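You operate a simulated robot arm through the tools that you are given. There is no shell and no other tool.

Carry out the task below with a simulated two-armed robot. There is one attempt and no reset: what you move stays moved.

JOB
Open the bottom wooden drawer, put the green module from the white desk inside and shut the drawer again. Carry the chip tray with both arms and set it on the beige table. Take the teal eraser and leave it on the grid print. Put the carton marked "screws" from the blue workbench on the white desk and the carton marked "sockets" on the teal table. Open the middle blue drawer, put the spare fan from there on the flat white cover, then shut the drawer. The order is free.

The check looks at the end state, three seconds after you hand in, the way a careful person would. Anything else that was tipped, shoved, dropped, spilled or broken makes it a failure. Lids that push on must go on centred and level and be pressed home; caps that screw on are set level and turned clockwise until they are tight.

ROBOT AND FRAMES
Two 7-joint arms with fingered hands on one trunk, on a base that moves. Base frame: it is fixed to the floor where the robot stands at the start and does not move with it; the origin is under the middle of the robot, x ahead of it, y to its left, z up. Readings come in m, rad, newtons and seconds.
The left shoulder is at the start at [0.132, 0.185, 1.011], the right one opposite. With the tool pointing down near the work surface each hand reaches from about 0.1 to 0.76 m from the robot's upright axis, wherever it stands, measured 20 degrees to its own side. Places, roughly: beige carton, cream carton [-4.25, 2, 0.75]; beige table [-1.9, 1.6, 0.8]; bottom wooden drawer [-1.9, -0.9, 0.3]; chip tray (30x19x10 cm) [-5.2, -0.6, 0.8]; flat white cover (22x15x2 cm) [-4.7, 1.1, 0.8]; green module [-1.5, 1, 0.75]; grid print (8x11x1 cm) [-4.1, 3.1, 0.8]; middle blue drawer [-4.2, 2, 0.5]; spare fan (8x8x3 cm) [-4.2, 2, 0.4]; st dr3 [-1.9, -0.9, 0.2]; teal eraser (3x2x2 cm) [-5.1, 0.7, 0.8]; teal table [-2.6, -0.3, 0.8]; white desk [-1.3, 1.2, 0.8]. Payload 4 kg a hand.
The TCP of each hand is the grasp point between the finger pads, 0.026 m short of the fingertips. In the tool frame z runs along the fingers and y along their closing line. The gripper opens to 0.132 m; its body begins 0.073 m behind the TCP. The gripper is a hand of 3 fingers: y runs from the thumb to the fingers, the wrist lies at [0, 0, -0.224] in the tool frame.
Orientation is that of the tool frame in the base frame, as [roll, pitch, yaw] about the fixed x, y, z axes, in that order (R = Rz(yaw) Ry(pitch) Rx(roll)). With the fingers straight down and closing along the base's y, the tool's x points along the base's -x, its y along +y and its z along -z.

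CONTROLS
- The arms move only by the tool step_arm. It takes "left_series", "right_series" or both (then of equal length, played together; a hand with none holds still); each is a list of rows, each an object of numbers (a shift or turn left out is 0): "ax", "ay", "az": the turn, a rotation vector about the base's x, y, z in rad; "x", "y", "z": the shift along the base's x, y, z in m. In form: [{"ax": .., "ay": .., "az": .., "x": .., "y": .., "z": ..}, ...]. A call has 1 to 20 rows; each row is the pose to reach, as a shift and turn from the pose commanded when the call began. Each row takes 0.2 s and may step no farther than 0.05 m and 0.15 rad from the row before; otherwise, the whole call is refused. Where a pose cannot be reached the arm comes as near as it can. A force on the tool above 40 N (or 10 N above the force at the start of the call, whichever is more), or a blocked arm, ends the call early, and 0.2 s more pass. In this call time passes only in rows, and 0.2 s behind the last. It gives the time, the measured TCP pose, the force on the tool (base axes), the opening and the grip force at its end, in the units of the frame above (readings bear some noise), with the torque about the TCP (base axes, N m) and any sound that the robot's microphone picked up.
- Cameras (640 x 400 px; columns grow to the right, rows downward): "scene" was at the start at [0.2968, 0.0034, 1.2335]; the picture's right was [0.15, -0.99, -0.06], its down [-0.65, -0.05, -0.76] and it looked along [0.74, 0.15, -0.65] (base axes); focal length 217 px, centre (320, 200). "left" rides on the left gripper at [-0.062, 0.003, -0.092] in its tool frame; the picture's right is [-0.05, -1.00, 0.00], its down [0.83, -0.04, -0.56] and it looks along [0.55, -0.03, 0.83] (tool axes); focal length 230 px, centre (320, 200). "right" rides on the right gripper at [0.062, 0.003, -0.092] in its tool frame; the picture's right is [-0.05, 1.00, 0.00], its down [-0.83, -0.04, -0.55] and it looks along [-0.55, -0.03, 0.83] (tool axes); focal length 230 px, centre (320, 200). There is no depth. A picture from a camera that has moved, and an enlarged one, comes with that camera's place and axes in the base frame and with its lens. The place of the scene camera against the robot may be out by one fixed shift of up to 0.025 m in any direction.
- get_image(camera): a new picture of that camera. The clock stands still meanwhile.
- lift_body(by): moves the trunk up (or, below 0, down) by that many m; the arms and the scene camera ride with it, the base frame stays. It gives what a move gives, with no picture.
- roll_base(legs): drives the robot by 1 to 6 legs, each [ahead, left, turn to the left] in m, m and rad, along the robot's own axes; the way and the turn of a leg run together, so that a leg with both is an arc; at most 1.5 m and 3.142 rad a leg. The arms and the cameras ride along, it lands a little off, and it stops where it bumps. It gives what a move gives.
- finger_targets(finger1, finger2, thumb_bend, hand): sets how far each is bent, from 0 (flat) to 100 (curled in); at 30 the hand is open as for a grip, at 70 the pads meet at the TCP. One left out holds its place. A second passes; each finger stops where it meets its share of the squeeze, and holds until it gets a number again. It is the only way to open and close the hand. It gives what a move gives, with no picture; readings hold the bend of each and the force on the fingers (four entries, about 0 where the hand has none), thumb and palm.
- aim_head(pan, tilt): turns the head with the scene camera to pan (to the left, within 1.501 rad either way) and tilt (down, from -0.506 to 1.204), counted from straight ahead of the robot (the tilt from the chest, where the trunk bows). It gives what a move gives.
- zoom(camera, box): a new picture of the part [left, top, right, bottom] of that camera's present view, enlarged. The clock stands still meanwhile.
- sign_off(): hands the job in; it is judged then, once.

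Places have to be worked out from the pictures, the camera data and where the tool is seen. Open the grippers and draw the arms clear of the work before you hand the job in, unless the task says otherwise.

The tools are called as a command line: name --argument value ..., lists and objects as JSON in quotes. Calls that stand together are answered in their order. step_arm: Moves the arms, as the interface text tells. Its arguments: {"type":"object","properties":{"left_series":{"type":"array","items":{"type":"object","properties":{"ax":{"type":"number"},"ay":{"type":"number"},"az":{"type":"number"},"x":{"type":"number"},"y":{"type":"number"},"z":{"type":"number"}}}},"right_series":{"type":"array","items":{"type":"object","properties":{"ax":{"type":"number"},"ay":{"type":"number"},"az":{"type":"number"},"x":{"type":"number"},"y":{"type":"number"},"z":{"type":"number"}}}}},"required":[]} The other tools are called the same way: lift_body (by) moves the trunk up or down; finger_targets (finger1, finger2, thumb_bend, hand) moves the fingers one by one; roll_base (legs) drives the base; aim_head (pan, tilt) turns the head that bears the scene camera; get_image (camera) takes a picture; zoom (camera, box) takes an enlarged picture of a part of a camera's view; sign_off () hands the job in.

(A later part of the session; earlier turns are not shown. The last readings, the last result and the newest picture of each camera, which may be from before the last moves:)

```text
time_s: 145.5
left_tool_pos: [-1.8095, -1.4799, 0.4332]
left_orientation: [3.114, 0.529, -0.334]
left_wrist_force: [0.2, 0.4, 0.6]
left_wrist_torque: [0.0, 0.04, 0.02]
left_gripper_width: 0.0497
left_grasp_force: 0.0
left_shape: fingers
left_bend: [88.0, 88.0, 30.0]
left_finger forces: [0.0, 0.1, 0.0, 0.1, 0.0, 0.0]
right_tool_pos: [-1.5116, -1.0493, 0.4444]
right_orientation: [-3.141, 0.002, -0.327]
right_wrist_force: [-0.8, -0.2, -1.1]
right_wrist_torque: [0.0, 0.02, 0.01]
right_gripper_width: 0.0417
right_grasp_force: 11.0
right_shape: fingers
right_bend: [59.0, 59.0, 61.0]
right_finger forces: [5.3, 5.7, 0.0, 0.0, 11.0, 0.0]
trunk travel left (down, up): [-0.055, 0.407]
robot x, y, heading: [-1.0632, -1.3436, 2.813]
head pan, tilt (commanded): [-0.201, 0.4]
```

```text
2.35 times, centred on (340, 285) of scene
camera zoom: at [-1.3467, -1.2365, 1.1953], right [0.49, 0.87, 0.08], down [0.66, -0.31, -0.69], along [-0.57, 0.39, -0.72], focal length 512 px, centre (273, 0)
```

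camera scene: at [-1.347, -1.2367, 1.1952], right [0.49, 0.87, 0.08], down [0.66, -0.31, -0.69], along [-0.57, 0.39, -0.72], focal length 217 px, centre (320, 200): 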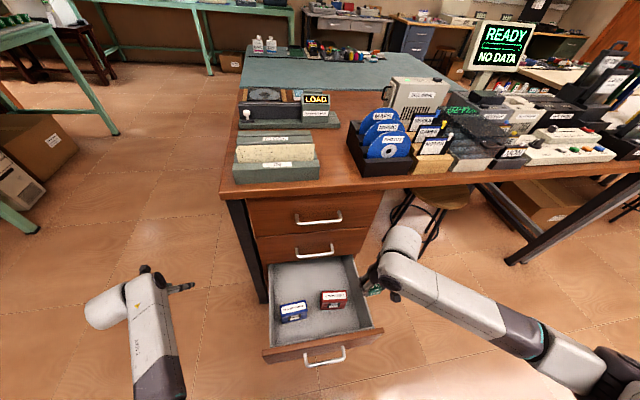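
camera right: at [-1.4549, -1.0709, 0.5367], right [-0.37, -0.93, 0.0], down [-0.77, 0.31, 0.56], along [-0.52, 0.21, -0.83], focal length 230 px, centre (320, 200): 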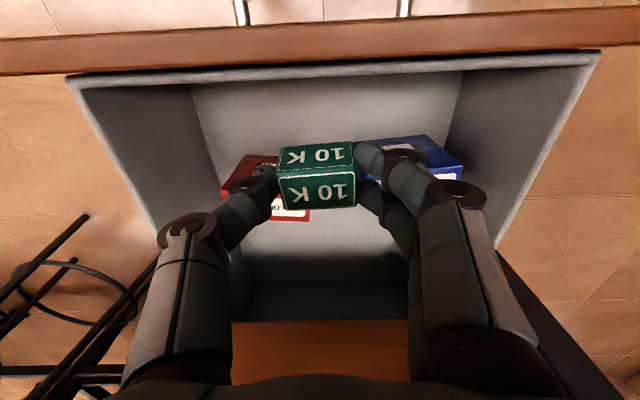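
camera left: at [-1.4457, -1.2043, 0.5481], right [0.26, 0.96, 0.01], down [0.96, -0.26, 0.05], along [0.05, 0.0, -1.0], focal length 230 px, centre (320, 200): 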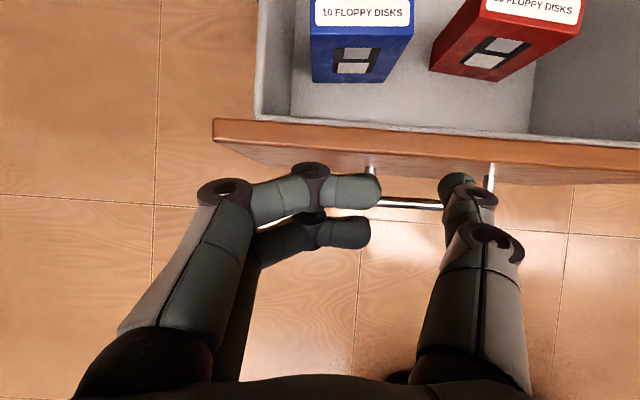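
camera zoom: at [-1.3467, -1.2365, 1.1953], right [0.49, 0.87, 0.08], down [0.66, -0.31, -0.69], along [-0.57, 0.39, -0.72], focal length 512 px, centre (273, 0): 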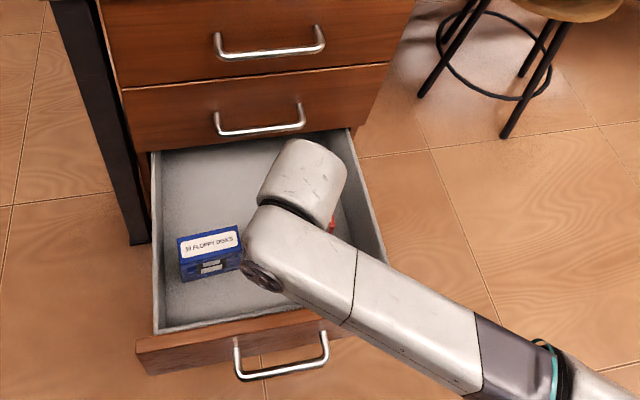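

Boxes stand as before; the drawer only slid in about 1 cm. I move the base 5 cm closer, then pitch the hand 0.2 rad and go over the rear zone.

roll_base --legs '[[0.05, 0, 0]]'

step_arm --right_series '[{"x": -0.02, "y": 0.005, "ax": 0.016, "ay": 0.047}, {"x": -0.04, "y": 0.01, "ax": 0.032, "ay": 0.095}, {"x": -0.06, "y": 0.014, "ax": 0.048, "ay": 0.142}, {"x": -0.076, "y": 0.018, "ax": 0.065, "ay": 0.189}, {"x": -0.076, "y": 0.018, "ax": 0.065, "ay": 0.189, "z": -0.03}]'

get_image --camera "right"

zoom --camera "scene" --box '[220, 200, 460, 370]'

```text
time_s: 146.4
left_tool_pos: [-1.8586, -1.4619, 0.4316]
left_orientation: [3.115, 0.527, -0.334]
left_wrist_force: [-0.3, -0.2, -0.6]
left_wrist_torque: [-0.01, -0.01, -0.01]
left_gripper_width: 0.0497
left_grasp_force: 0.1
left_shape: fingers
left_bend: [88.0, 88.0, 30.0]
left_finger forces: [0.0, 0.0, 0.0, 0.0, 0.0, 0.1]
right_tool_pos: [-1.5598, -1.0316, 0.4436]
right_orientation: [-3.14, 0.0, -0.328]
right_wrist_force: [-0.1, 0.3, -0.8]
right_wrist_torque: [-0.01, 0.0, 0.01]
right_gripper_width: 0.0417
right_grasp_force: 11.1
right_shape: fingers
right_bend: [59.0, 59.0, 61.0]
right_finger forces: [5.3, 5.7, 0.0, 0.0, 10.9, 0.0]
trunk travel left (down, up): [-0.055, 0.407]
robot x, y, heading: [-1.1131, -1.3281, 2.814]
head pan, tilt (commanded): [-0.201, 0.4]
```

```text
time_s: 147.6
left_tool_pos: [-1.8593, -1.4634, 0.4322]
left_orientation: [3.112, 0.529, -0.335]
left_wrist_force: [-1.0, 0.3, 0.8]
left_wrist_torque: [0.01, 0.0, 0.03]
left_gripper_width: 0.0498
left_grasp_force: 0.0
left_shape: fingers
left_bend: [88.0, 88.0, 30.0]
left_finger forces: [0.0, 0.0, 0.1, 0.1, 0.0, 0.0]
right_tool_pos: [-1.6364, -1.0139, 0.4133]
right_orientation: [-3.139, 0.202, -0.329]
right_wrist_force: [0.1, -0.8, -0.1]
right_wrist_torque: [-0.01, -0.03, 0.01]
right_gripper_width: 0.0416
right_grasp_force: 11.5
right_shape: fingers
right_bend: [59.0, 59.0, 61.0]
right_finger forces: [5.3, 5.7, 0.0, 0.0, 11.0, 0.1]
trunk travel left (down, up): [-0.055, 0.407]
robot x, y, heading: [-1.1124, -1.3292, 2.815]
head pan, tilt (commanded): [-0.201, 0.4]
```

```text
taken
camera right: at [-1.5628, -1.0421, 0.4915], right [-0.37, -0.93, 0.01], down [-0.65, 0.27, 0.71], along [-0.66, 0.26, -0.7], focal length 230 px, centre (320, 200)
```

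right: 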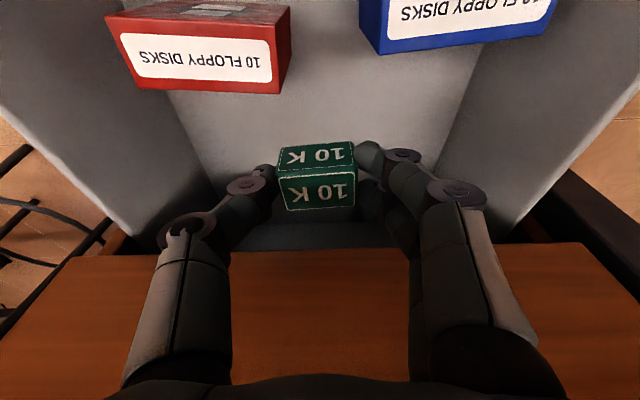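

```text
2.35 times, centred on (340, 285) of scene
camera zoom: at [-1.3955, -1.2195, 1.1949], right [0.49, 0.87, 0.08], down [0.66, -0.31, -0.69], along [-0.57, 0.39, -0.72], focal length 512 px, centre (273, 0)
```

zoom: 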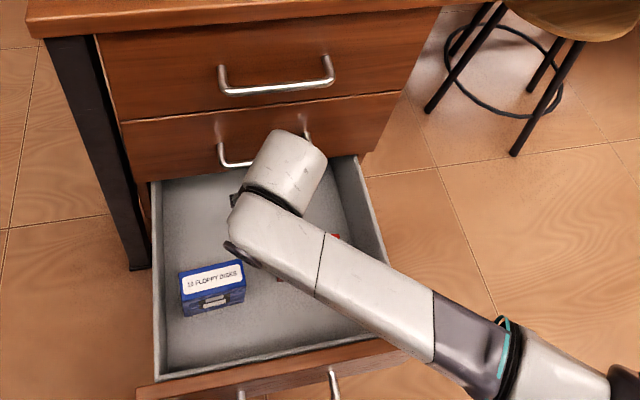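

The module is behind both boxes with about 1 cm to spare. I nudge 6 mm further in, add a little pitch to keep the wrist off the middle handle, and descend gently.

step_arm --right_series '[{"x": -0.0055, "y": 0.002, "ax": 0.016, "ay": 0.047, "z": -0.02}, {"x": -0.0055, "y": 0.002, "ax": 0.016, "ay": 0.047, "z": -0.05}, {"x": -0.0055, "y": 0.002, "ax": 0.016, "ay": 0.047, "z": -0.08}, {"x": -0.0055, "y": 0.002, "ax": 0.016, "ay": 0.047, "z": -0.11}]'

get_image --camera "right"

zoom --camera "scene" --box '[220, 200, 460, 370]'

```text
time_s: 148.6
left_tool_pos: [-1.8576, -1.4633, 0.4328]
left_orientation: [3.112, 0.53, -0.334]
left_wrist_force: [-0.3, 0.3, -0.5]
left_wrist_torque: [-0.02, -0.02, -0.01]
left_gripper_width: 0.0496
left_grasp_force: 0.1
left_shape: fingers
left_bend: [88.0, 88.0, 30.0]
left_finger forces: [0.0, 0.0, 0.0, 0.0, 0.0, 0.0]
right_tool_pos: [-1.6411, -1.0122, 0.3029]
right_orientation: [-3.137, 0.25, -0.33]
right_wrist_force: [-0.3, -0.3, -0.5]
right_wrist_torque: [-0.01, -0.02, 0.02]
right_gripper_width: 0.0415
right_grasp_force: 10.5
right_shape: fingers
right_bend: [59.0, 59.0, 61.0]
right_finger forces: [5.4, 5.6, 0.0, 0.0, 10.9, 0.0]
trunk travel left (down, up): [-0.055, 0.407]
robot x, y, heading: [-1.1131, -1.3243, 2.813]
head pan, tilt (commanded): [-0.201, 0.4]
```

```text
taken
camera right: at [-1.5654, -1.0412, 0.3779], right [-0.37, -0.93, 0.01], down [-0.62, 0.25, 0.74], along [-0.69, 0.27, -0.67], focal length 230 px, centre (320, 200)
```

right: 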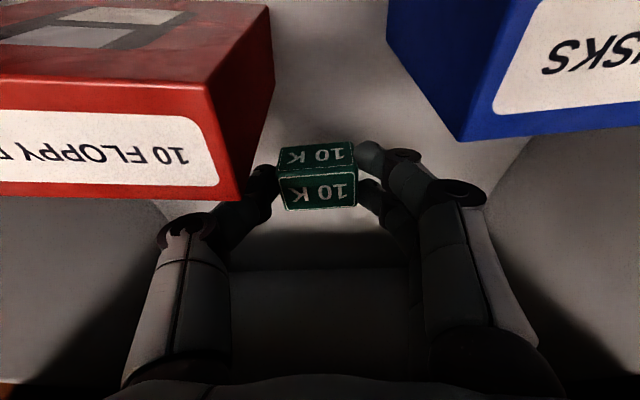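

```text
2.35 times, centred on (340, 285) of scene
camera zoom: at [-1.3954, -1.2196, 1.195], right [0.49, 0.87, 0.08], down [0.66, -0.31, -0.69], along [-0.57, 0.39, -0.72], focal length 512 px, centre (273, 0)
```

zoom: 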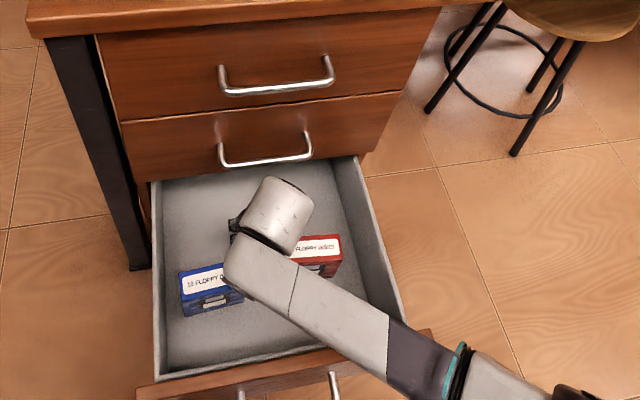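

The box tops are at about z 0.32, so the palm may not go much lower than TCP z 0.27; the module would then be roughly 2 cm above the floor. I descend 3 cm more with force watch.

step_arm --right_series '[{"z": -0.01}, {"z": -0.02}, {"z": -0.03}]'

get_image --camera "right"

```text
time_s: 149.4
left_tool_pos: [-1.8587, -1.4641, 0.4318]
left_orientation: [3.112, 0.53, -0.332]
left_wrist_force: [0.0, -0.1, -0.3]
left_wrist_torque: [-0.02, -0.02, 0.0]
left_gripper_width: 0.0496
left_grasp_force: 0.2
left_shape: fingers
left_bend: [88.0, 88.0, 30.0]
left_finger forces: [0.0, 0.0, 0.1, 0.1, 0.0, 0.0]
right_tool_pos: [-1.6421, -1.0131, 0.2747]
right_orientation: [-3.136, 0.25, -0.327]
right_wrist_force: [-0.5, -0.2, 0.0]
right_wrist_torque: [0.0, -0.04, 0.01]
right_gripper_width: 0.0415
right_grasp_force: 11.4
right_shape: fingers
right_bend: [59.0, 59.0, 61.0]
right_finger forces: [5.2, 5.8, 0.0, 0.1, 11.4, 0.0]
trunk travel left (down, up): [-0.055, 0.407]
robot x, y, heading: [-1.1098, -1.3273, 2.814]
head pan, tilt (commanded): [-0.201, 0.4]
```

```text
taken
camera right: at [-1.5652, -1.0418, 0.3481], right [-0.37, -0.93, 0.01], down [-0.62, 0.25, 0.74], along [-0.69, 0.27, -0.67], focal length 230 px, centre (320, 200)
```

right: 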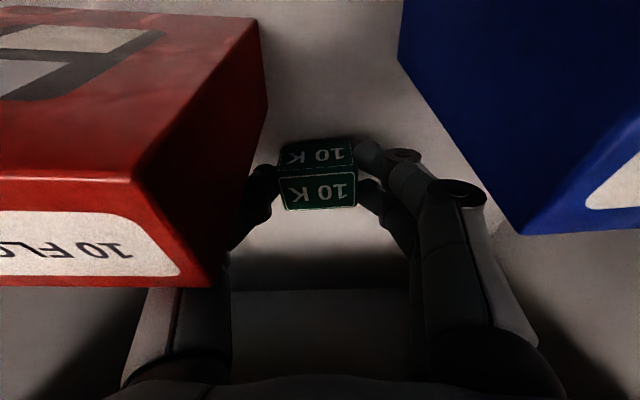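

Still no contact. I go down 8 mm more and 4 mm inward, then release the block.

step_arm --right_series '[{"x": -0.004, "y": 0.0015, "z": -0.004}, {"x": -0.004, "y": 0.0015, "z": -0.009}]'

finger_targets --hand "right" --finger1 48 --finger2 48 --thumb_bend 50

get_image --camera "right"

```text
time_s: 150.0
left_tool_pos: [-1.8578, -1.4635, 0.4347]
left_orientation: [3.112, 0.529, -0.332]
left_wrist_force: [0.5, -0.4, 0.3]
left_wrist_torque: [-0.02, -0.05, -0.03]
left_gripper_width: 0.0498
left_grasp_force: 0.1
left_shape: fingers
left_bend: [88.0, 88.0, 30.0]
left_finger forces: [0.1, 0.1, 0.0, 0.0, 0.1, 0.0]
right_tool_pos: [-1.645, -1.0129, 0.2658]
right_orientation: [-3.138, 0.253, -0.328]
right_wrist_force: [-0.4, -0.9, 1.2]
right_wrist_torque: [0.02, -0.06, -0.05]
right_gripper_width: 0.0415
right_grasp_force: 11.3
right_shape: fingers
right_bend: [59.0, 58.0, 61.0]
right_finger forces: [5.8, 5.9, 0.0, 0.1, 11.1, 0.0]
trunk travel left (down, up): [-0.055, 0.407]
robot x, y, heading: [-1.1116, -1.3264, 2.814]
head pan, tilt (commanded): [-0.201, 0.4]
```

```text
time_s: 151.0
left_tool_pos: [-1.8575, -1.4623, 0.4333]
left_orientation: [3.111, 0.53, -0.333]
left_wrist_force: [-0.6, 0.2, 0.3]
left_wrist_torque: [0.04, 0.03, -0.01]
left_gripper_width: 0.05
left_grasp_force: 0.1
left_shape: fingers
left_bend: [88.0, 88.0, 30.0]
left_finger forces: [0.0, 0.1, 0.1, 0.1, 0.0, 0.0]
right_tool_pos: [-1.6469, -1.0115, 0.2659]
right_orientation: [-3.139, 0.251, -0.327]
right_wrist_force: [0.1, 0.6, -0.2]
right_wrist_torque: [0.03, 0.01, 0.04]
right_gripper_width: 0.0705
right_grasp_force: 0.0
right_shape: fingers
right_bend: [48.0, 48.0, 50.0]
right_finger forces: [0.1, 0.0, 0.0, 0.1, 0.0, 0.1]
trunk travel left (down, up): [-0.055, 0.407]
robot x, y, heading: [-1.1159, -1.3261, 2.813]
head pan, tilt (commanded): [-0.201, 0.4]
```

```text
taken
camera right: at [-1.5691, -1.0403, 0.3394], right [-0.37, -0.93, 0.01], down [-0.62, 0.25, 0.74], along [-0.69, 0.27, -0.67], focal length 230 px, centre (320, 200)
```

right: 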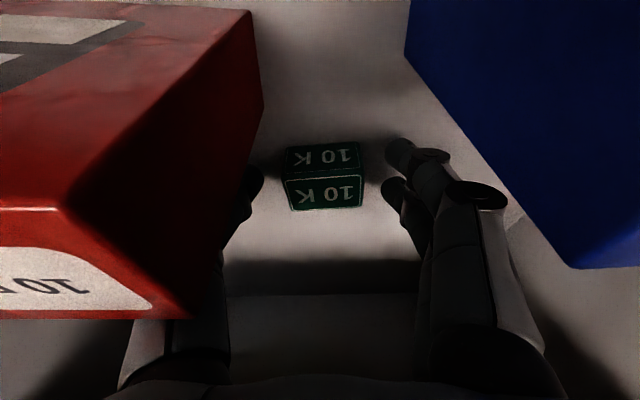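

The module is released and stands level on the drawer floor. I raise the right hand straight up and check the drawer.

step_arm --right_series '[{"z": 0.03}, {"z": 0.07}, {"z": 0.11}, {"z": 0.15}, {"z": 0.19}]'

get_image --camera "right"

```text
time_s: 152.2
left_tool_pos: [-1.8572, -1.4634, 0.4331]
left_orientation: [3.113, 0.526, -0.332]
left_wrist_force: [0.2, 0.6, 0.3]
left_wrist_torque: [-0.05, 0.04, 0.01]
left_gripper_width: 0.0498
left_grasp_force: 0.1
left_shape: fingers
left_bend: [88.0, 88.0, 30.0]
left_finger forces: [0.1, 0.1, 0.0, 0.1, 0.0, 0.0]
right_tool_pos: [-1.6446, -1.0092, 0.455]
right_orientation: [-3.138, 0.252, -0.329]
right_wrist_force: [-0.6, -0.5, -0.1]
right_wrist_torque: [0.01, -0.02, 0.04]
right_gripper_width: 0.0709
right_grasp_force: 0.1
right_shape: fingers
right_bend: [48.0, 48.0, 50.0]
right_finger forces: [0.0, 0.1, 0.1, 0.0, 0.0, 0.1]
trunk travel left (down, up): [-0.055, 0.407]
robot x, y, heading: [-1.1142, -1.3287, 2.809]
head pan, tilt (commanded): [-0.201, 0.4]
```

```text
taken
camera right: at [-1.5684, -1.0381, 0.5293], right [-0.37, -0.93, 0.01], down [-0.62, 0.25, 0.74], along [-0.69, 0.27, -0.67], focal length 230 px, centre (320, 200)
```

right: 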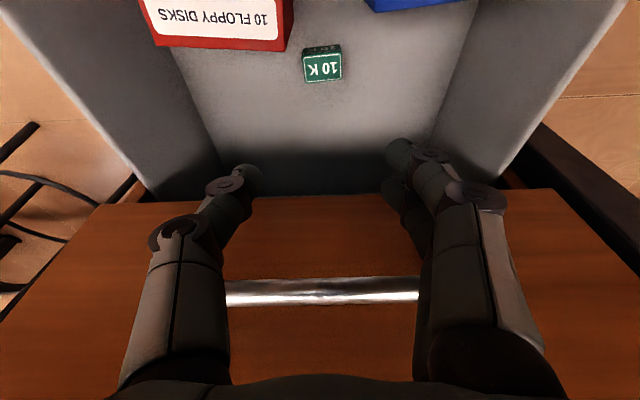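

The "10 K" module stands upright on the drawer floor behind the boxes. I withdraw the hand back and up, back the base off, and prepare a closed fist to push the drawer shut.

step_arm --right_series '[{"x": 0.03, "y": -0.01, "z": 0.02}, {"x": 0.065, "y": -0.022, "z": 0.04}, {"x": 0.1, "y": -0.034, "z": 0.05}, {"x": 0.14, "y": -0.047, "z": 0.05}]'

roll_base --legs '[[-0.32, 0, 0]]'

finger_targets --hand "right" --finger1 70 --finger2 70 --thumb_bend 70

get_image --camera "scene"

```text
time_s: 153.2
left_tool_pos: [-1.8579, -1.4633, 0.4327]
left_orientation: [3.111, 0.53, -0.333]
left_wrist_force: [-0.1, 0.4, -0.3]
left_wrist_torque: [0.01, 0.03, 0.0]
left_gripper_width: 0.0497
left_grasp_force: 0.0
left_shape: fingers
left_bend: [88.0, 88.0, 30.0]
left_finger forces: [0.1, 0.1, 0.1, 0.1, 0.1, 0.0]
right_tool_pos: [-1.5015, -1.0573, 0.5047]
right_orientation: [-3.14, 0.254, -0.329]
right_wrist_force: [1.1, -0.4, 0.8]
right_wrist_torque: [0.01, 0.05, -0.05]
right_gripper_width: 0.0706
right_grasp_force: 0.1
right_shape: fingers
right_bend: [48.0, 48.0, 50.0]
right_finger forces: [0.0, 0.0, 0.0, 0.0, 0.1, 0.0]
trunk travel left (down, up): [-0.055, 0.407]
robot x, y, heading: [-1.1115, -1.3258, 2.817]
head pan, tilt (commanded): [-0.201, 0.4]
```

```text
time_s: 155.4
left_tool_pos: [-1.5541, -1.5683, 0.4333]
left_orientation: [3.111, 0.53, -0.331]
left_wrist_force: [0.2, 0.3, 0.0]
left_wrist_torque: [0.02, 0.0, 0.0]
left_gripper_width: 0.0498
left_grasp_force: 0.0
left_shape: fingers
left_bend: [88.0, 88.0, 30.0]
left_finger forces: [0.0, 0.0, 0.0, 0.0, 0.0, 0.1]
right_tool_pos: [-1.2, -1.1608, 0.5047]
right_orientation: [-3.139, 0.254, -0.326]
right_wrist_force: [-0.5, -0.5, 0.3]
right_wrist_torque: [-0.01, 0.01, 0.01]
right_gripper_width: 0.0704
right_grasp_force: 0.0
right_shape: fingers
right_bend: [48.0, 48.0, 50.0]
right_finger forces: [0.0, 0.0, 0.2, 0.0, 0.0, 0.0]
trunk travel left (down, up): [-0.055, 0.407]
robot x, y, heading: [-0.8079, -1.4304, 2.811]
head pan, tilt (commanded): [-0.201, 0.4]
```

```text
time_s: 156.4
left_tool_pos: [-1.5545, -1.5686, 0.4326]
left_orientation: [3.112, 0.529, -0.329]
left_wrist_force: [0.4, 0.0, -1.2]
left_wrist_torque: [-0.02, -0.01, 0.02]
left_gripper_width: 0.0498
left_grasp_force: 0.1
left_shape: fingers
left_bend: [88.0, 88.0, 30.0]
left_finger forces: [0.0, 0.0, 0.1, 0.1, 0.1, 0.1]
right_tool_pos: [-1.2005, -1.1621, 0.5047]
right_orientation: [-3.138, 0.252, -0.325]
right_wrist_force: [0.4, 0.1, -0.1]
right_wrist_torque: [0.0, 0.01, 0.0]
right_gripper_width: 0.0063
right_grasp_force: 0.1
right_shape: fingers
right_bend: [70.0, 70.0, 70.0]
right_finger forces: [0.0, 0.1, 0.0, 0.0, 0.0, 0.1]
trunk travel left (down, up): [-0.055, 0.407]
robot x, y, heading: [-0.8068, -1.4304, 2.816]
head pan, tilt (commanded): [-0.201, 0.4]
```

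```text
taken
camera scene: at [-1.0914, -1.3243, 1.1952], right [0.49, 0.87, 0.08], down [0.66, -0.31, -0.69], along [-0.57, 0.39, -0.72], focal length 217 px, centre (320, 200)
```

scene: 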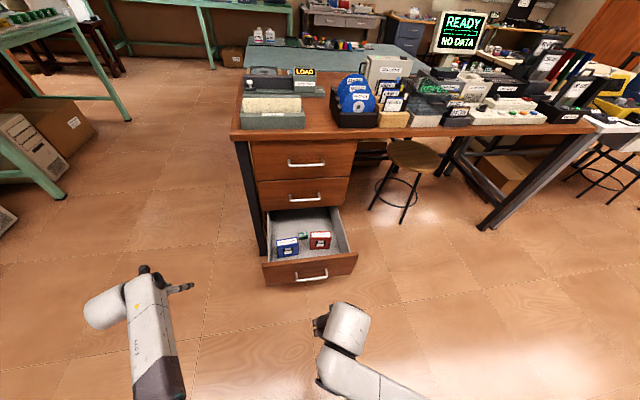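

The green module is visible in the drawer. I lower the fist to handle height in front of the drawer.

step_arm --right_series '[{"z": -0.04}, {"z": -0.08}, {"z": -0.12}, {"z": -0.16}, {"z": -0.2}, {"z": -0.212}]'

roll_base --legs '[[0.16, 0, 0]]'

get_image --camera "right"

get_image --camera "scene"

```text
time_s: 157.8
left_tool_pos: [-1.5541, -1.5693, 0.4325]
left_orientation: [3.112, 0.528, -0.332]
left_wrist_force: [0.7, -0.4, 0.3]
left_wrist_torque: [0.01, 0.03, 0.0]
left_gripper_width: 0.0496
left_grasp_force: 0.0
left_shape: fingers
left_bend: [88.0, 88.0, 30.0]
left_finger forces: [0.0, 0.0, 0.0, 0.0, 0.1, 0.0]
right_tool_pos: [-1.1995, -1.1629, 0.2927]
right_orientation: [-3.139, 0.252, -0.324]
right_wrist_force: [-0.6, 0.2, -0.3]
right_wrist_torque: [0.01, 0.03, 0.02]
right_gripper_width: 0.0061
right_grasp_force: 0.1
right_shape: fingers
right_bend: [70.0, 70.0, 70.0]
right_finger forces: [0.1, 0.1, 0.0, 0.1, 0.1, 0.0]
trunk travel left (down, up): [-0.055, 0.407]
robot x, y, heading: [-0.8057, -1.4316, 2.813]
head pan, tilt (commanded): [-0.201, 0.4]
```

```text
time_s: 159.2
left_tool_pos: [-1.7049, -1.5167, 0.4314]
left_orientation: [3.112, 0.529, -0.334]
left_wrist_force: [-0.1, -0.4, 0.2]
left_wrist_torque: [0.0, 0.0, -0.05]
left_gripper_width: 0.0497
left_grasp_force: 0.1
left_shape: fingers
left_bend: [88.0, 88.0, 30.0]
left_finger forces: [0.0, 0.1, 0.0, 0.0, 0.0, 0.0]
right_tool_pos: [-1.3503, -1.1095, 0.2927]
right_orientation: [-3.139, 0.25, -0.326]
right_wrist_force: [-0.4, -0.4, 0.0]
right_wrist_torque: [-0.01, 0.01, -0.05]
right_gripper_width: 0.006
right_grasp_force: 0.0
right_shape: fingers
right_bend: [70.0, 70.0, 70.0]
right_finger forces: [0.0, 0.0, 0.0, 0.0, 0.0, 0.0]
trunk travel left (down, up): [-0.055, 0.407]
robot x, y, heading: [-0.9634, -1.3799, 2.81]
head pan, tilt (commanded): [-0.201, 0.4]
```

```text
taken
camera right: at [-1.2741, -1.1392, 0.3659], right [-0.37, -0.93, 0.01], down [-0.62, 0.25, 0.74], along [-0.69, 0.27, -0.67], focal length 230 px, centre (320, 200)
```

right: 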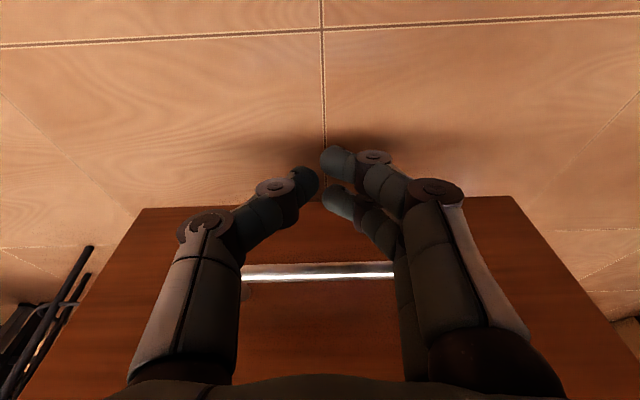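

```text
taken
camera scene: at [-1.2436, -1.272, 1.1947], right [0.49, 0.87, 0.08], down [0.66, -0.31, -0.69], along [-0.57, 0.39, -0.72], focal length 217 px, centre (320, 200)
```

scene: 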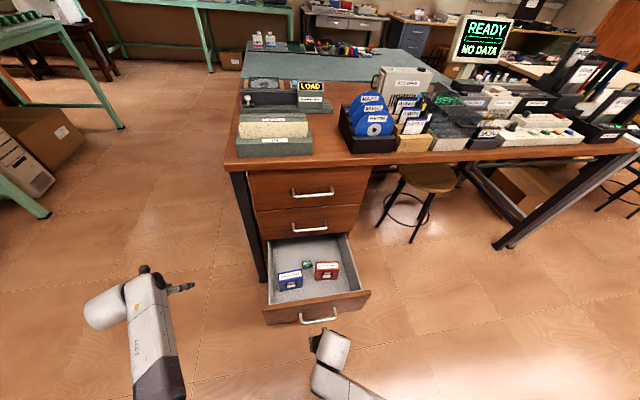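

The fist is level with the handle bar and a few centimetres before it. I drive ahead to push the drawer in.

roll_base --legs '[[0.2, 0, 0]]'

get_image --camera "scene"

get_image --camera "right"

```text
time_s: 160.8
left_tool_pos: [-1.8931, -1.4508, 0.4314]
left_orientation: [3.113, 0.529, -0.336]
left_wrist_force: [0.1, 0.4, -0.2]
left_wrist_torque: [0.0, -0.01, -0.02]
left_gripper_width: 0.0497
left_grasp_force: 0.1
left_shape: fingers
left_bend: [88.0, 88.0, 30.0]
left_finger forces: [0.0, 0.0, 0.0, 0.0, 0.1, 0.0]
right_tool_pos: [-1.5377, -1.0463, 0.292]
right_orientation: [-3.139, 0.252, -0.33]
right_wrist_force: [-0.9, 0.5, 0.0]
right_wrist_torque: [0.0, 0.01, 0.02]
right_gripper_width: 0.0062
right_grasp_force: 0.0
right_shape: fingers
right_bend: [70.0, 70.0, 70.0]
right_finger forces: [0.0, 0.0, 0.0, 0.0, 0.0, 0.0]
trunk travel left (down, up): [-0.055, 0.407]
robot x, y, heading: [-1.1473, -1.3135, 2.81]
head pan, tilt (commanded): [-0.201, 0.4]
```

```text
taken
camera scene: at [-1.4304, -1.2071, 1.1948], right [0.49, 0.87, 0.08], down [0.66, -0.31, -0.69], along [-0.57, 0.39, -0.72], focal length 217 px, centre (320, 200)
```

scene: 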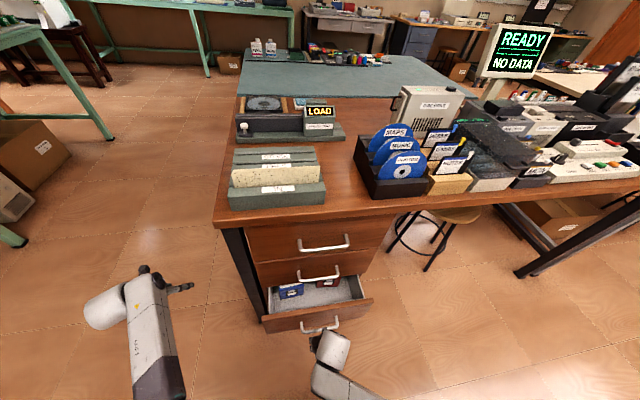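

```text
taken
camera right: at [-1.4607, -1.0742, 0.366], right [-0.37, -0.93, 0.01], down [-0.62, 0.25, 0.74], along [-0.69, 0.27, -0.67], focal length 230 px, centre (320, 200)
```

right: 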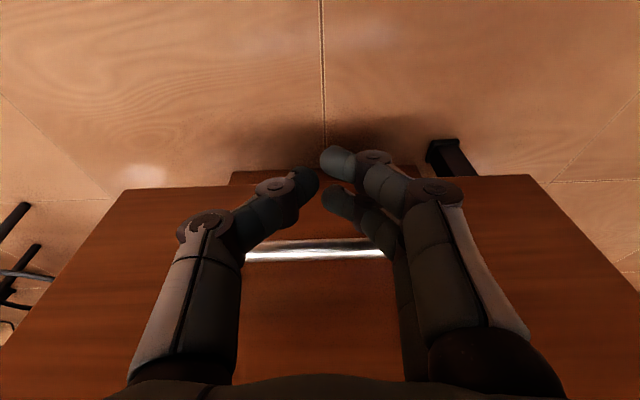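

The drawer is mostly in. I push the remaining way: 10 cm with the base, then a careful finish with the arm.

roll_base --legs '[[0.1, 0, 0]]'

step_arm --right_series '[{"x": -0.0095, "y": 0.003}, {"x": -0.019, "y": 0.0065}, {"x": -0.0285, "y": 0.01}, {"x": -0.038, "y": 0.013}]'

get_image --camera "scene"

```text
time_s: 161.9
left_tool_pos: [-1.9866, -1.4176, 0.4306]
left_orientation: [3.112, 0.526, -0.336]
left_wrist_force: [0.1, -0.5, -0.2]
left_wrist_torque: [-0.01, -0.03, 0.0]
left_gripper_width: 0.0497
left_grasp_force: 0.0
left_shape: fingers
left_bend: [88.0, 88.0, 30.0]
left_finger forces: [0.0, 0.0, 0.0, 0.0, 0.1, 0.1]
right_tool_pos: [-1.6306, -1.0133, 0.2915]
right_orientation: [-3.138, 0.252, -0.329]
right_wrist_force: [0.3, 0.2, -0.7]
right_wrist_torque: [0.0, -0.01, 0.01]
right_gripper_width: 0.0057
right_grasp_force: 0.2
right_shape: fingers
right_bend: [70.0, 70.0, 70.0]
right_finger forces: [0.0, 0.0, 0.0, 0.0, 0.0, 0.1]
trunk travel left (down, up): [-0.055, 0.407]
robot x, y, heading: [-1.2406, -1.2826, 2.813]
head pan, tilt (commanded): [-0.201, 0.4]
```

```text
time_s: 162.8
left_tool_pos: [-1.9867, -1.4184, 0.4322]
left_orientation: [3.11, 0.528, -0.337]
left_wrist_force: [-0.7, -0.2, -0.9]
left_wrist_torque: [0.0, 0.01, -0.01]
left_gripper_width: 0.0496
left_grasp_force: 0.1
left_shape: fingers
left_bend: [88.0, 88.0, 30.0]
left_finger forces: [0.0, 0.0, 0.0, 0.0, 0.0, 0.0]
right_tool_pos: [-1.6502, -1.0073, 0.2881]
right_orientation: [-3.136, 0.231, -0.322]
right_wrist_force: [7.4, -1.7, 3.4]
right_wrist_torque: [-0.06, 0.15, 0.25]
right_gripper_width: 0.0063
right_grasp_force: 3.4
right_shape: fingers
right_bend: [70.0, 71.0, 70.0]
right_finger forces: [0.0, 7.0, 0.0, 0.0, 0.0, 0.0]
trunk travel left (down, up): [-0.055, 0.407]
robot x, y, heading: [-1.2366, -1.2833, 2.81]
head pan, tilt (commanded): [-0.201, 0.4]
stopped in row 4 (right hand): the force on the tool passed its limit at 48 N (the readings are from after the stop); the commanded pose is now the measured one
```

```text
taken
camera scene: at [-1.5219, -1.1751, 1.1952], right [0.49, 0.87, 0.08], down [0.66, -0.31, -0.69], along [-0.57, 0.39, -0.72], focal length 217 px, centre (320, 200)
```

scene: 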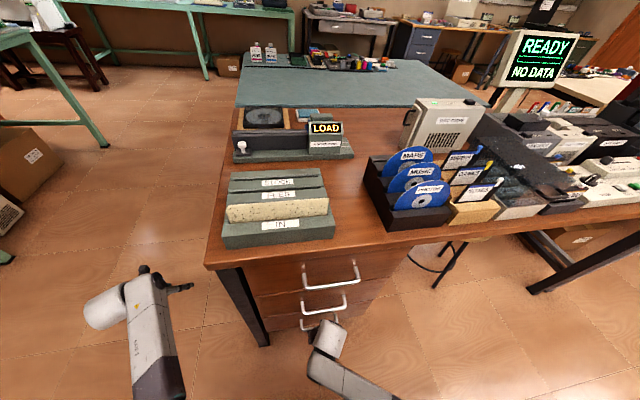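

The push met a firm stop at 48 N, so the drawer should be home. I zoom in to verify it is flush.

zoom --camera "scene" --box '[220, 240, 420, 365]'

get_image --camera "right"

```text
3.20 times, centred on (320, 302) of scene
camera zoom: at [-1.5219, -1.1751, 1.1952], right [0.49, 0.87, 0.08], down [0.66, -0.31, -0.69], along [-0.57, 0.39, -0.72], focal length 696 px, centre (320, -128)
```

zoom: 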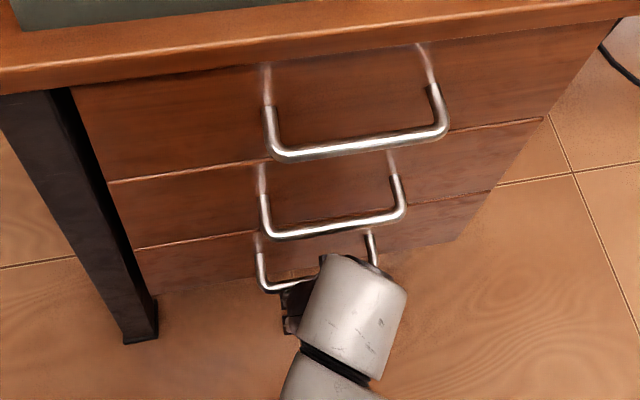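

```text
taken
camera right: at [-1.5749, -1.0353, 0.3631], right [-0.37, -0.93, 0.01], down [-0.63, 0.25, 0.73], along [-0.68, 0.26, -0.68], focal length 230 px, centre (320, 200)
```

right: 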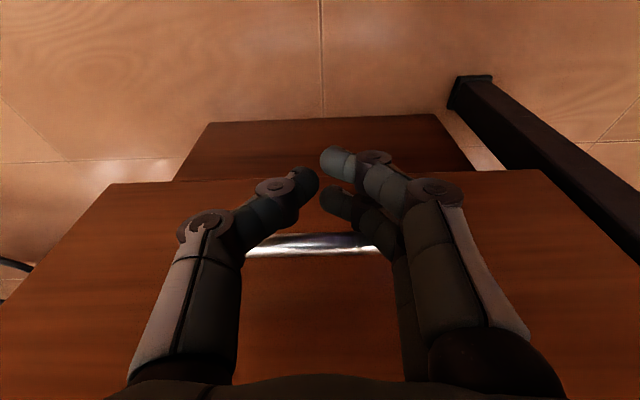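

All three drawer fronts are flush: the first part is done. I back away, raise the trunk and open the hands again for travelling.

roll_base --legs '[[-0.5, 0, 0]]'

lift_body --by 0.3

finger_targets --hand "right" --finger1 30 --finger2 30 --thumb_bend 30

finger_targets --hand "left" --finger1 30 --finger2 30 --thumb_bend 30

```text
time_s: 165.8
left_tool_pos: [-1.501, -1.5889, 0.4327]
left_orientation: [3.11, 0.531, -0.328]
left_wrist_force: [0.2, 0.1, 0.4]
left_wrist_torque: [0.02, 0.01, 0.01]
left_gripper_width: 0.0496
left_grasp_force: 0.2
left_shape: fingers
left_bend: [88.0, 88.0, 30.0]
left_finger forces: [0.1, 0.0, 0.1, 0.0, 0.1, 0.0]
right_tool_pos: [-1.1706, -1.1751, 0.2885]
right_orientation: [-3.137, 0.235, -0.317]
right_wrist_force: [0.3, -0.9, 0.0]
right_wrist_torque: [0.01, 0.02, -0.01]
right_gripper_width: 0.0061
right_grasp_force: 0.1
right_shape: fingers
right_bend: [70.0, 70.0, 70.0]
right_finger forces: [0.0, 0.1, 0.0, 0.0, 0.0, 0.0]
trunk travel left (down, up): [-0.055, 0.407]
robot x, y, heading: [-0.7534, -1.445, 2.816]
head pan, tilt (commanded): [-0.201, 0.4]
```

```text
time_s: 168.8
left_tool_pos: [-1.5007, -1.5895, 0.7321]
left_orientation: [3.11, 0.53, -0.328]
left_wrist_force: [-0.1, 0.4, 0.0]
left_wrist_torque: [-0.01, 0.02, -0.01]
left_gripper_width: 0.0498
left_grasp_force: 0.2
left_shape: fingers
left_bend: [88.0, 88.0, 30.0]
left_finger forces: [0.1, 0.0, 0.1, 0.1, 0.0, 0.1]
right_tool_pos: [-1.1704, -1.1759, 0.5887]
right_orientation: [-3.139, 0.234, -0.314]
right_wrist_force: [-0.6, -0.6, 0.2]
right_wrist_torque: [0.02, 0.0, 0.01]
right_gripper_width: 0.0061
right_grasp_force: 0.0
right_shape: fingers
right_bend: [70.0, 70.0, 70.0]
right_finger forces: [0.1, 0.0, 0.0, 0.0, 0.0, 0.0]
trunk travel left (down, up): [-0.355, 0.107]
robot x, y, heading: [-0.7556, -1.4499, 2.816]
head pan, tilt (commanded): [-0.201, 0.4]
```

```text
time_s: 169.8
left_tool_pos: [-1.5008, -1.5898, 0.7332]
left_orientation: [3.111, 0.531, -0.328]
left_wrist_force: [0.4, 0.0, -0.1]
left_wrist_torque: [0.01, -0.02, 0.02]
left_gripper_width: 0.0498
left_grasp_force: 0.1
left_shape: fingers
left_bend: [88.0, 88.0, 30.0]
left_finger forces: [0.0, 0.1, 0.0, 0.1, 0.1, 0.0]
right_tool_pos: [-1.1707, -1.1747, 0.589]
right_orientation: [-3.136, 0.236, -0.317]
right_wrist_force: [0.7, 0.7, 0.2]
right_wrist_torque: [0.02, 0.01, 0.02]
right_gripper_width: 0.1339
right_grasp_force: 0.1
right_shape: fingers
right_bend: [30.0, 30.0, 30.0]
right_finger forces: [0.0, 0.1, 0.0, 0.1, 0.1, 0.1]
trunk travel left (down, up): [-0.355, 0.107]
robot x, y, heading: [-0.7563, -1.4507, 2.816]
head pan, tilt (commanded): [-0.201, 0.4]
```

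```text
time_s: 170.8
left_tool_pos: [-1.5016, -1.5892, 0.7344]
left_orientation: [3.111, 0.529, -0.329]
left_wrist_force: [0.6, 0.1, 0.4]
left_wrist_torque: [0.01, -0.04, -0.01]
left_gripper_width: 0.1341
left_grasp_force: 0.0
left_shape: fingers
left_bend: [30.0, 30.0, 30.0]
left_finger forces: [0.1, 0.0, 0.0, 0.0, 0.0, 0.0]
right_tool_pos: [-1.172, -1.1745, 0.5885]
right_orientation: [-3.137, 0.235, -0.317]
right_wrist_force: [0.7, 0.8, -0.1]
right_wrist_torque: [-0.01, 0.0, 0.0]
right_gripper_width: 0.1338
right_grasp_force: 0.1
right_shape: fingers
right_bend: [30.0, 30.0, 30.0]
right_finger forces: [0.0, 0.1, 0.0, 0.0, 0.0, 0.1]
trunk travel left (down, up): [-0.355, 0.107]
robot x, y, heading: [-0.7563, -1.4484, 2.812]
head pan, tilt (commanded): [-0.201, 0.4]
```

I bring both hands into compact fingers-down travel poses at about z 0.9.

step_arm --left_series '[{"x": 0.026, "y": -0.009, "z": 0.02, "ax": -0.021, "ay": -0.063}, {"x": 0.052, "y": -0.018, "z": 0.04, "ax": -0.043, "ay": -0.125}, {"x": 0.078, "y": -0.027, "z": 0.06, "ax": -0.064, "ay": -0.188}, {"x": 0.104, "y": -0.036, "z": 0.08, "ax": -0.086, "ay": -0.251}, {"x": 0.13, "y": -0.045, "z": 0.1, "ax": -0.107, "ay": -0.313}, {"x": 0.156, "y": -0.054, "z": 0.12, "ax": -0.129, "ay": -0.376}, {"x": 0.182, "y": -0.063, "z": 0.14, "ax": -0.15, "ay": -0.439}, {"x": 0.208, "y": -0.071, "z": 0.16, "ax": -0.1715, "ay": -0.5015}]' --right_series '[{"x": 0.005, "y": 0.014, "z": 0.038, "ax": -0.01, "ay": -0.028}, {"x": 0.01, "y": 0.028, "z": 0.076, "ax": -0.019, "ay": -0.056}, {"x": 0.015, "y": 0.042, "z": 0.114, "ax": -0.028, "ay": -0.083}, {"x": 0.02, "y": 0.057, "z": 0.152, "ax": -0.038, "ay": -0.111}, {"x": 0.024, "y": 0.071, "z": 0.19, "ax": -0.047, "ay": -0.139}, {"x": 0.029, "y": 0.085, "z": 0.228, "ax": -0.057, "ay": -0.167}, {"x": 0.034, "y": 0.1, "z": 0.266, "ax": -0.066, "ay": -0.195}, {"x": 0.039, "y": 0.114, "z": 0.3, "ax": -0.076, "ay": -0.222}]'

aim_head --pan 0.3 --tilt 0.4

get_image --camera "scene"

```text
time_s: 172.4
left_tool_pos: [-1.3575, -1.7337, 0.914]
left_orientation: [2.976, 0.116, -0.273]
left_wrist_force: [0.1, 0.1, 0.4]
left_wrist_torque: [0.01, 0.02, -0.02]
left_gripper_width: 0.1342
left_grasp_force: 0.1
left_shape: fingers
left_bend: [30.0, 30.0, 30.0]
left_finger forces: [0.0, 0.0, 0.0, 0.0, 0.0, 0.0]
right_tool_pos: [-1.1363, -1.0763, 0.8499]
right_orientation: [-3.139, 0.032, -0.317]
right_wrist_force: [-0.2, -0.3, -1.1]
right_wrist_torque: [-0.03, 0.01, 0.04]
right_gripper_width: 0.1341
right_grasp_force: 0.2
right_shape: fingers
right_bend: [30.0, 30.0, 30.0]
right_finger forces: [0.0, 0.0, 0.0, 0.0, 0.0, 0.0]
trunk travel left (down, up): [-0.355, 0.107]
robot x, y, heading: [-0.7582, -1.4493, 2.813]
head pan, tilt (commanded): [-0.201, 0.4]
stopped in row 8 (left hand): the arm was blocked; the commanded pose is now the measured one
```

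```text
time_s: 173.4
left_tool_pos: [-1.3576, -1.7331, 0.9146]
left_orientation: [2.977, 0.115, -0.274]
left_wrist_force: [0.2, 0.2, -0.3]
left_wrist_torque: [0.0, 0.03, 0.03]
left_gripper_width: 0.1344
left_grasp_force: 0.0
left_shape: fingers
left_bend: [30.0, 30.0, 30.0]
left_finger forces: [0.1, 0.1, 0.0, 0.0, 0.1, 0.1]
right_tool_pos: [-1.1367, -1.077, 0.8498]
right_orientation: [-3.139, 0.03, -0.316]
right_wrist_force: [0.0, -0.3, 0.0]
right_wrist_torque: [-0.05, -0.02, 0.03]
right_gripper_width: 0.134
right_grasp_force: 0.0
right_shape: fingers
right_bend: [30.0, 30.0, 30.0]
right_finger forces: [0.0, 0.1, 0.0, 0.1, 0.0, 0.1]
trunk travel left (down, up): [-0.355, 0.107]
robot x, y, heading: [-0.756, -1.4474, 2.817]
head pan, tilt (commanded): [0.3, 0.4]
```

```text
taken
camera scene: at [-0.8525, -1.4535, 1.5877], right [0.02, 1.0, -0.01], down [0.42, -0.02, -0.91], along [-0.91, 0.02, -0.42], focal length 217 px, centre (320, 200)
```

scene: 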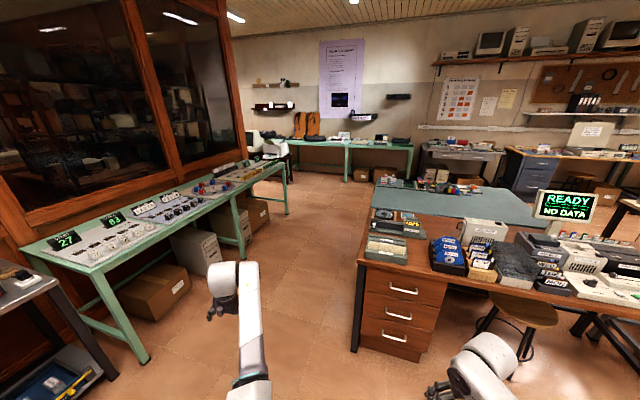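

The left arm stopped at its last row. I look at its posture before moving on.

aim_head --pan 0.9 --tilt 0.8

get_image --camera "scene"

```text
time_s: 174.4
left_tool_pos: [-1.3577, -1.7328, 0.914]
left_orientation: [2.978, 0.115, -0.275]
left_wrist_force: [0.3, -0.7, 0.3]
left_wrist_torque: [-0.02, -0.02, -0.02]
left_gripper_width: 0.134
left_grasp_force: 0.0
left_shape: fingers
left_bend: [30.0, 30.0, 30.0]
left_finger forces: [0.0, 0.1, 0.1, 0.0, 0.0, 0.1]
right_tool_pos: [-1.137, -1.0771, 0.85]
right_orientation: [-3.14, 0.03, -0.317]
right_wrist_force: [1.4, 0.1, 0.3]
right_wrist_torque: [0.03, 0.0, -0.01]
right_gripper_width: 0.134
right_grasp_force: 0.0
right_shape: fingers
right_bend: [30.0, 30.0, 30.0]
right_finger forces: [0.0, 0.0, 0.0, 0.1, 0.1, 0.0]
trunk travel left (down, up): [-0.355, 0.107]
robot x, y, heading: [-0.7567, -1.444, 2.814]
head pan, tilt (commanded): [0.901, 0.799]
```

```text
taken
camera scene: at [-0.8267, -1.5001, 1.5538], right [-0.54, 0.84, -0.02], down [0.62, 0.38, -0.68], along [-0.56, -0.39, -0.73], focal length 217 px, centre (320, 200)
```

scene: 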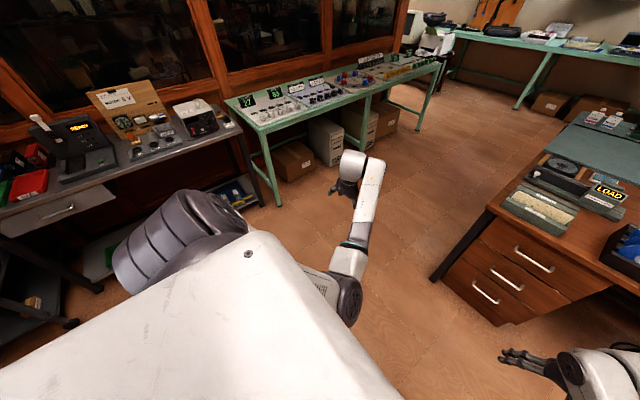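

The elbow is on the inner side again. I repeat the trick that worked: stretch, roll outward, fold back, roll upright.

step_arm --left_series '[{"x": -0.04, "y": 0.014, "z": 0.02}, {"x": -0.08, "y": 0.028, "z": 0.04}, {"x": -0.12, "y": 0.042, "z": 0.06}, {"x": -0.15, "y": 0.054, "z": 0.08}, {"x": -0.15, "y": 0.054, "z": 0.08, "ax": -0.14}, {"x": -0.15, "y": 0.054, "z": 0.08, "ax": -0.28}, {"x": -0.15, "y": 0.054, "z": 0.08, "ax": -0.42}, {"x": -0.15, "y": 0.054, "z": 0.08, "ax": -0.56}, {"x": -0.15, "y": 0.054, "z": 0.08, "ax": -0.7}, {"x": -0.15, "y": 0.054, "z": 0.08, "ax": -0.84}, {"x": -0.15, "y": 0.054, "z": 0.08, "ax": -0.98}, {"x": -0.15, "y": 0.054, "z": 0.08, "ax": -1.12}, {"x": -0.15, "y": 0.054, "z": 0.08, "ax": -1.26}, {"x": -0.15, "y": 0.054, "z": 0.08, "ax": -1.4}]'

step_arm --left_series '[{"x": 0.03, "y": -0.02, "z": -0.02}, {"x": 0.06, "y": -0.04, "z": -0.04}, {"x": 0.09, "y": -0.06, "z": -0.06}, {"x": 0.12, "y": -0.08, "z": -0.08}, {"x": 0.15, "y": -0.1, "z": -0.1}, {"x": 0.18, "y": -0.12, "z": -0.12}]'

get_image --camera "scene"

```text
time_s: 177.4
left_tool_pos: [-1.5113, -1.6701, 0.9977]
left_orientation: [1.826, -0.195, -0.226]
left_wrist_force: [-0.3, 0.0, 0.6]
left_wrist_torque: [-0.02, 0.0, 0.01]
left_gripper_width: 0.1342
left_grasp_force: 0.1
left_shape: fingers
left_bend: [30.0, 30.0, 30.0]
left_finger forces: [0.1, 0.0, 0.1, 0.0, 0.1, 0.0]
left hand out of reach, approached as far as the arm can: row 13, 14
right_tool_pos: [-1.1374, -1.0771, 0.8493]
right_orientation: [-3.14, 0.032, -0.317]
right_wrist_force: [0.9, -0.1, -0.2]
right_wrist_torque: [0.0, 0.01, 0.03]
right_gripper_width: 0.1342
right_grasp_force: 0.0
right_shape: fingers
right_bend: [30.0, 30.0, 30.0]
right_finger forces: [0.0, 0.0, 0.1, 0.0, 0.0, 0.1]
trunk travel left (down, up): [-0.355, 0.107]
robot x, y, heading: [-0.754, -1.4483, 2.815]
head pan, tilt (commanded): [0.901, 0.799]
```

```text
time_s: 178.8
left_tool_pos: [-1.3298, -1.7904, 0.8774]
left_orientation: [1.823, -0.192, -0.229]
left_wrist_force: [0.0, 0.3, 0.0]
left_wrist_torque: [0.02, -0.04, 0.0]
left_gripper_width: 0.1345
left_grasp_force: 0.0
left_shape: fingers
left_bend: [30.0, 30.0, 30.0]
left_finger forces: [0.0, 0.0, 0.0, 0.0, 0.0, 0.1]
right_tool_pos: [-1.1352, -1.0769, 0.8501]
right_orientation: [-3.14, 0.033, -0.316]
right_wrist_force: [0.3, 0.5, -0.1]
right_wrist_torque: [0.01, 0.04, 0.02]
right_gripper_width: 0.1341
right_grasp_force: 0.1
right_shape: fingers
right_bend: [30.0, 30.0, 30.0]
right_finger forces: [0.0, 0.0, 0.1, 0.1, 0.0, 0.0]
trunk travel left (down, up): [-0.355, 0.107]
robot x, y, heading: [-0.7548, -1.4472, 2.815]
head pan, tilt (commanded): [0.901, 0.799]
```

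```text
taken
camera scene: at [-0.8255, -1.5009, 1.5538], right [-0.54, 0.84, -0.02], down [0.62, 0.38, -0.68], along [-0.56, -0.39, -0.73], focal length 217 px, centre (320, 200)
```

scene: 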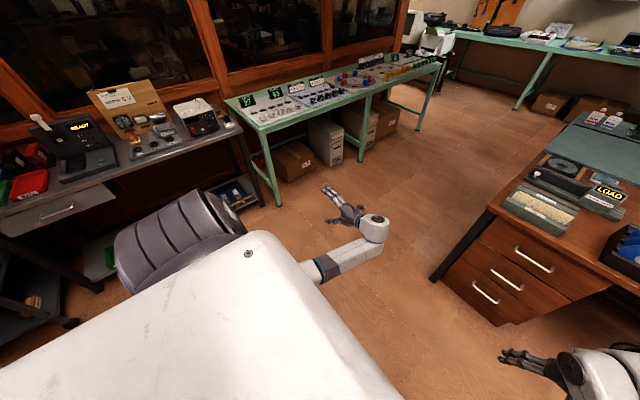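

The elbow is lower but not out yet. I stretch the arm fully forward and up while rolled, then fold it back out to the left.

step_arm --left_series '[{"x": -0.035, "y": 0.01, "z": 0.03}, {"x": -0.07, "y": 0.02, "z": 0.06}, {"x": -0.105, "y": 0.03, "z": 0.09}, {"x": -0.14, "y": 0.04, "z": 0.12}, {"x": -0.175, "y": 0.05, "z": 0.15}, {"x": -0.21, "y": 0.06, "z": 0.18}, {"x": -0.245, "y": 0.07, "z": 0.21}, {"x": -0.245, "y": 0.07, "z": 0.21, "ax": -0.14}, {"x": -0.245, "y": 0.07, "z": 0.21, "ax": -0.28}, {"x": -0.245, "y": 0.07, "z": 0.21, "ax": -0.42}]'

step_arm --left_series '[{"x": 0.03, "y": -0.02, "z": -0.02}, {"x": 0.06, "y": -0.04, "z": -0.04}, {"x": 0.09, "y": -0.06, "z": -0.06}, {"x": 0.12, "y": -0.08, "z": -0.08}, {"x": 0.15, "y": -0.1, "z": -0.1}, {"x": 0.18, "y": -0.12, "z": -0.12}]'

get_image --camera "scene"

```text
time_s: 181.0
left_tool_pos: [-1.5232, -1.6814, 1.1043]
left_orientation: [1.538, -0.262, -0.222]
left_wrist_force: [-1.0, 0.5, 0.9]
left_wrist_torque: [0.17, 0.01, 0.04]
left_gripper_width: 0.1346
left_grasp_force: 0.0
left_shape: fingers
left_bend: [30.0, 30.0, 30.0]
left_finger forces: [0.0, 0.1, 0.1, 0.0, 0.1, 0.0]
left hand out of reach, approached as far as the arm can: row 7, 8, 9, 10
right_tool_pos: [-1.136, -1.0758, 0.8491]
right_orientation: [-3.139, 0.031, -0.316]
right_wrist_force: [-0.5, -0.4, -0.6]
right_wrist_torque: [0.03, -0.02, 0.01]
right_gripper_width: 0.1341
right_grasp_force: 0.0
right_shape: fingers
right_bend: [30.0, 30.0, 30.0]
right_finger forces: [0.0, 0.0, 0.0, 0.0, 0.0, 0.1]
trunk travel left (down, up): [-0.355, 0.107]
robot x, y, heading: [-0.7558, -1.4488, 2.816]
head pan, tilt (commanded): [0.901, 0.799]
```

```text
time_s: 182.4
left_tool_pos: [-1.3429, -1.804, 0.9858]
left_orientation: [1.537, -0.264, -0.223]
left_wrist_force: [0.1, 0.6, -0.4]
left_wrist_torque: [0.01, 0.0, -0.03]
left_gripper_width: 0.1346
left_grasp_force: 0.1
left_shape: fingers
left_bend: [30.0, 30.0, 30.0]
left_finger forces: [0.1, 0.0, 0.0, 0.1, 0.0, 0.0]
right_tool_pos: [-1.1365, -1.0775, 0.8499]
right_orientation: [-3.139, 0.033, -0.316]
right_wrist_force: [0.4, 0.5, -0.4]
right_wrist_torque: [0.01, 0.06, 0.02]
right_gripper_width: 0.1345
right_grasp_force: 0.0
right_shape: fingers
right_bend: [30.0, 30.0, 30.0]
right_finger forces: [0.1, 0.1, 0.0, 0.0, 0.0, 0.1]
trunk travel left (down, up): [-0.355, 0.107]
robot x, y, heading: [-0.7557, -1.4444, 2.821]
head pan, tilt (commanded): [0.901, 0.799]
```

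```text
taken
camera scene: at [-0.8257, -1.501, 1.5538], right [-0.54, 0.84, -0.02], down [0.62, 0.38, -0.68], along [-0.56, -0.39, -0.73], focal length 217 px, centre (320, 200)
```

scene: 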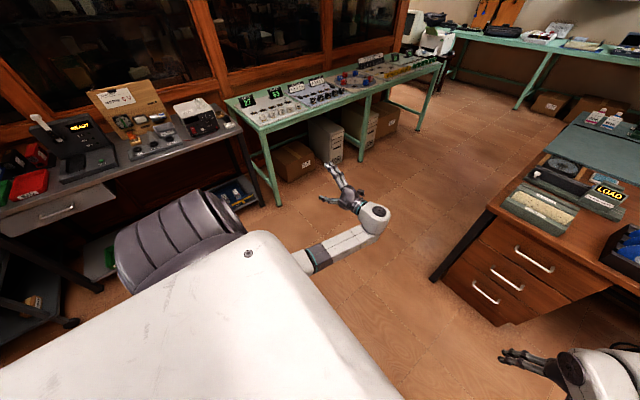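

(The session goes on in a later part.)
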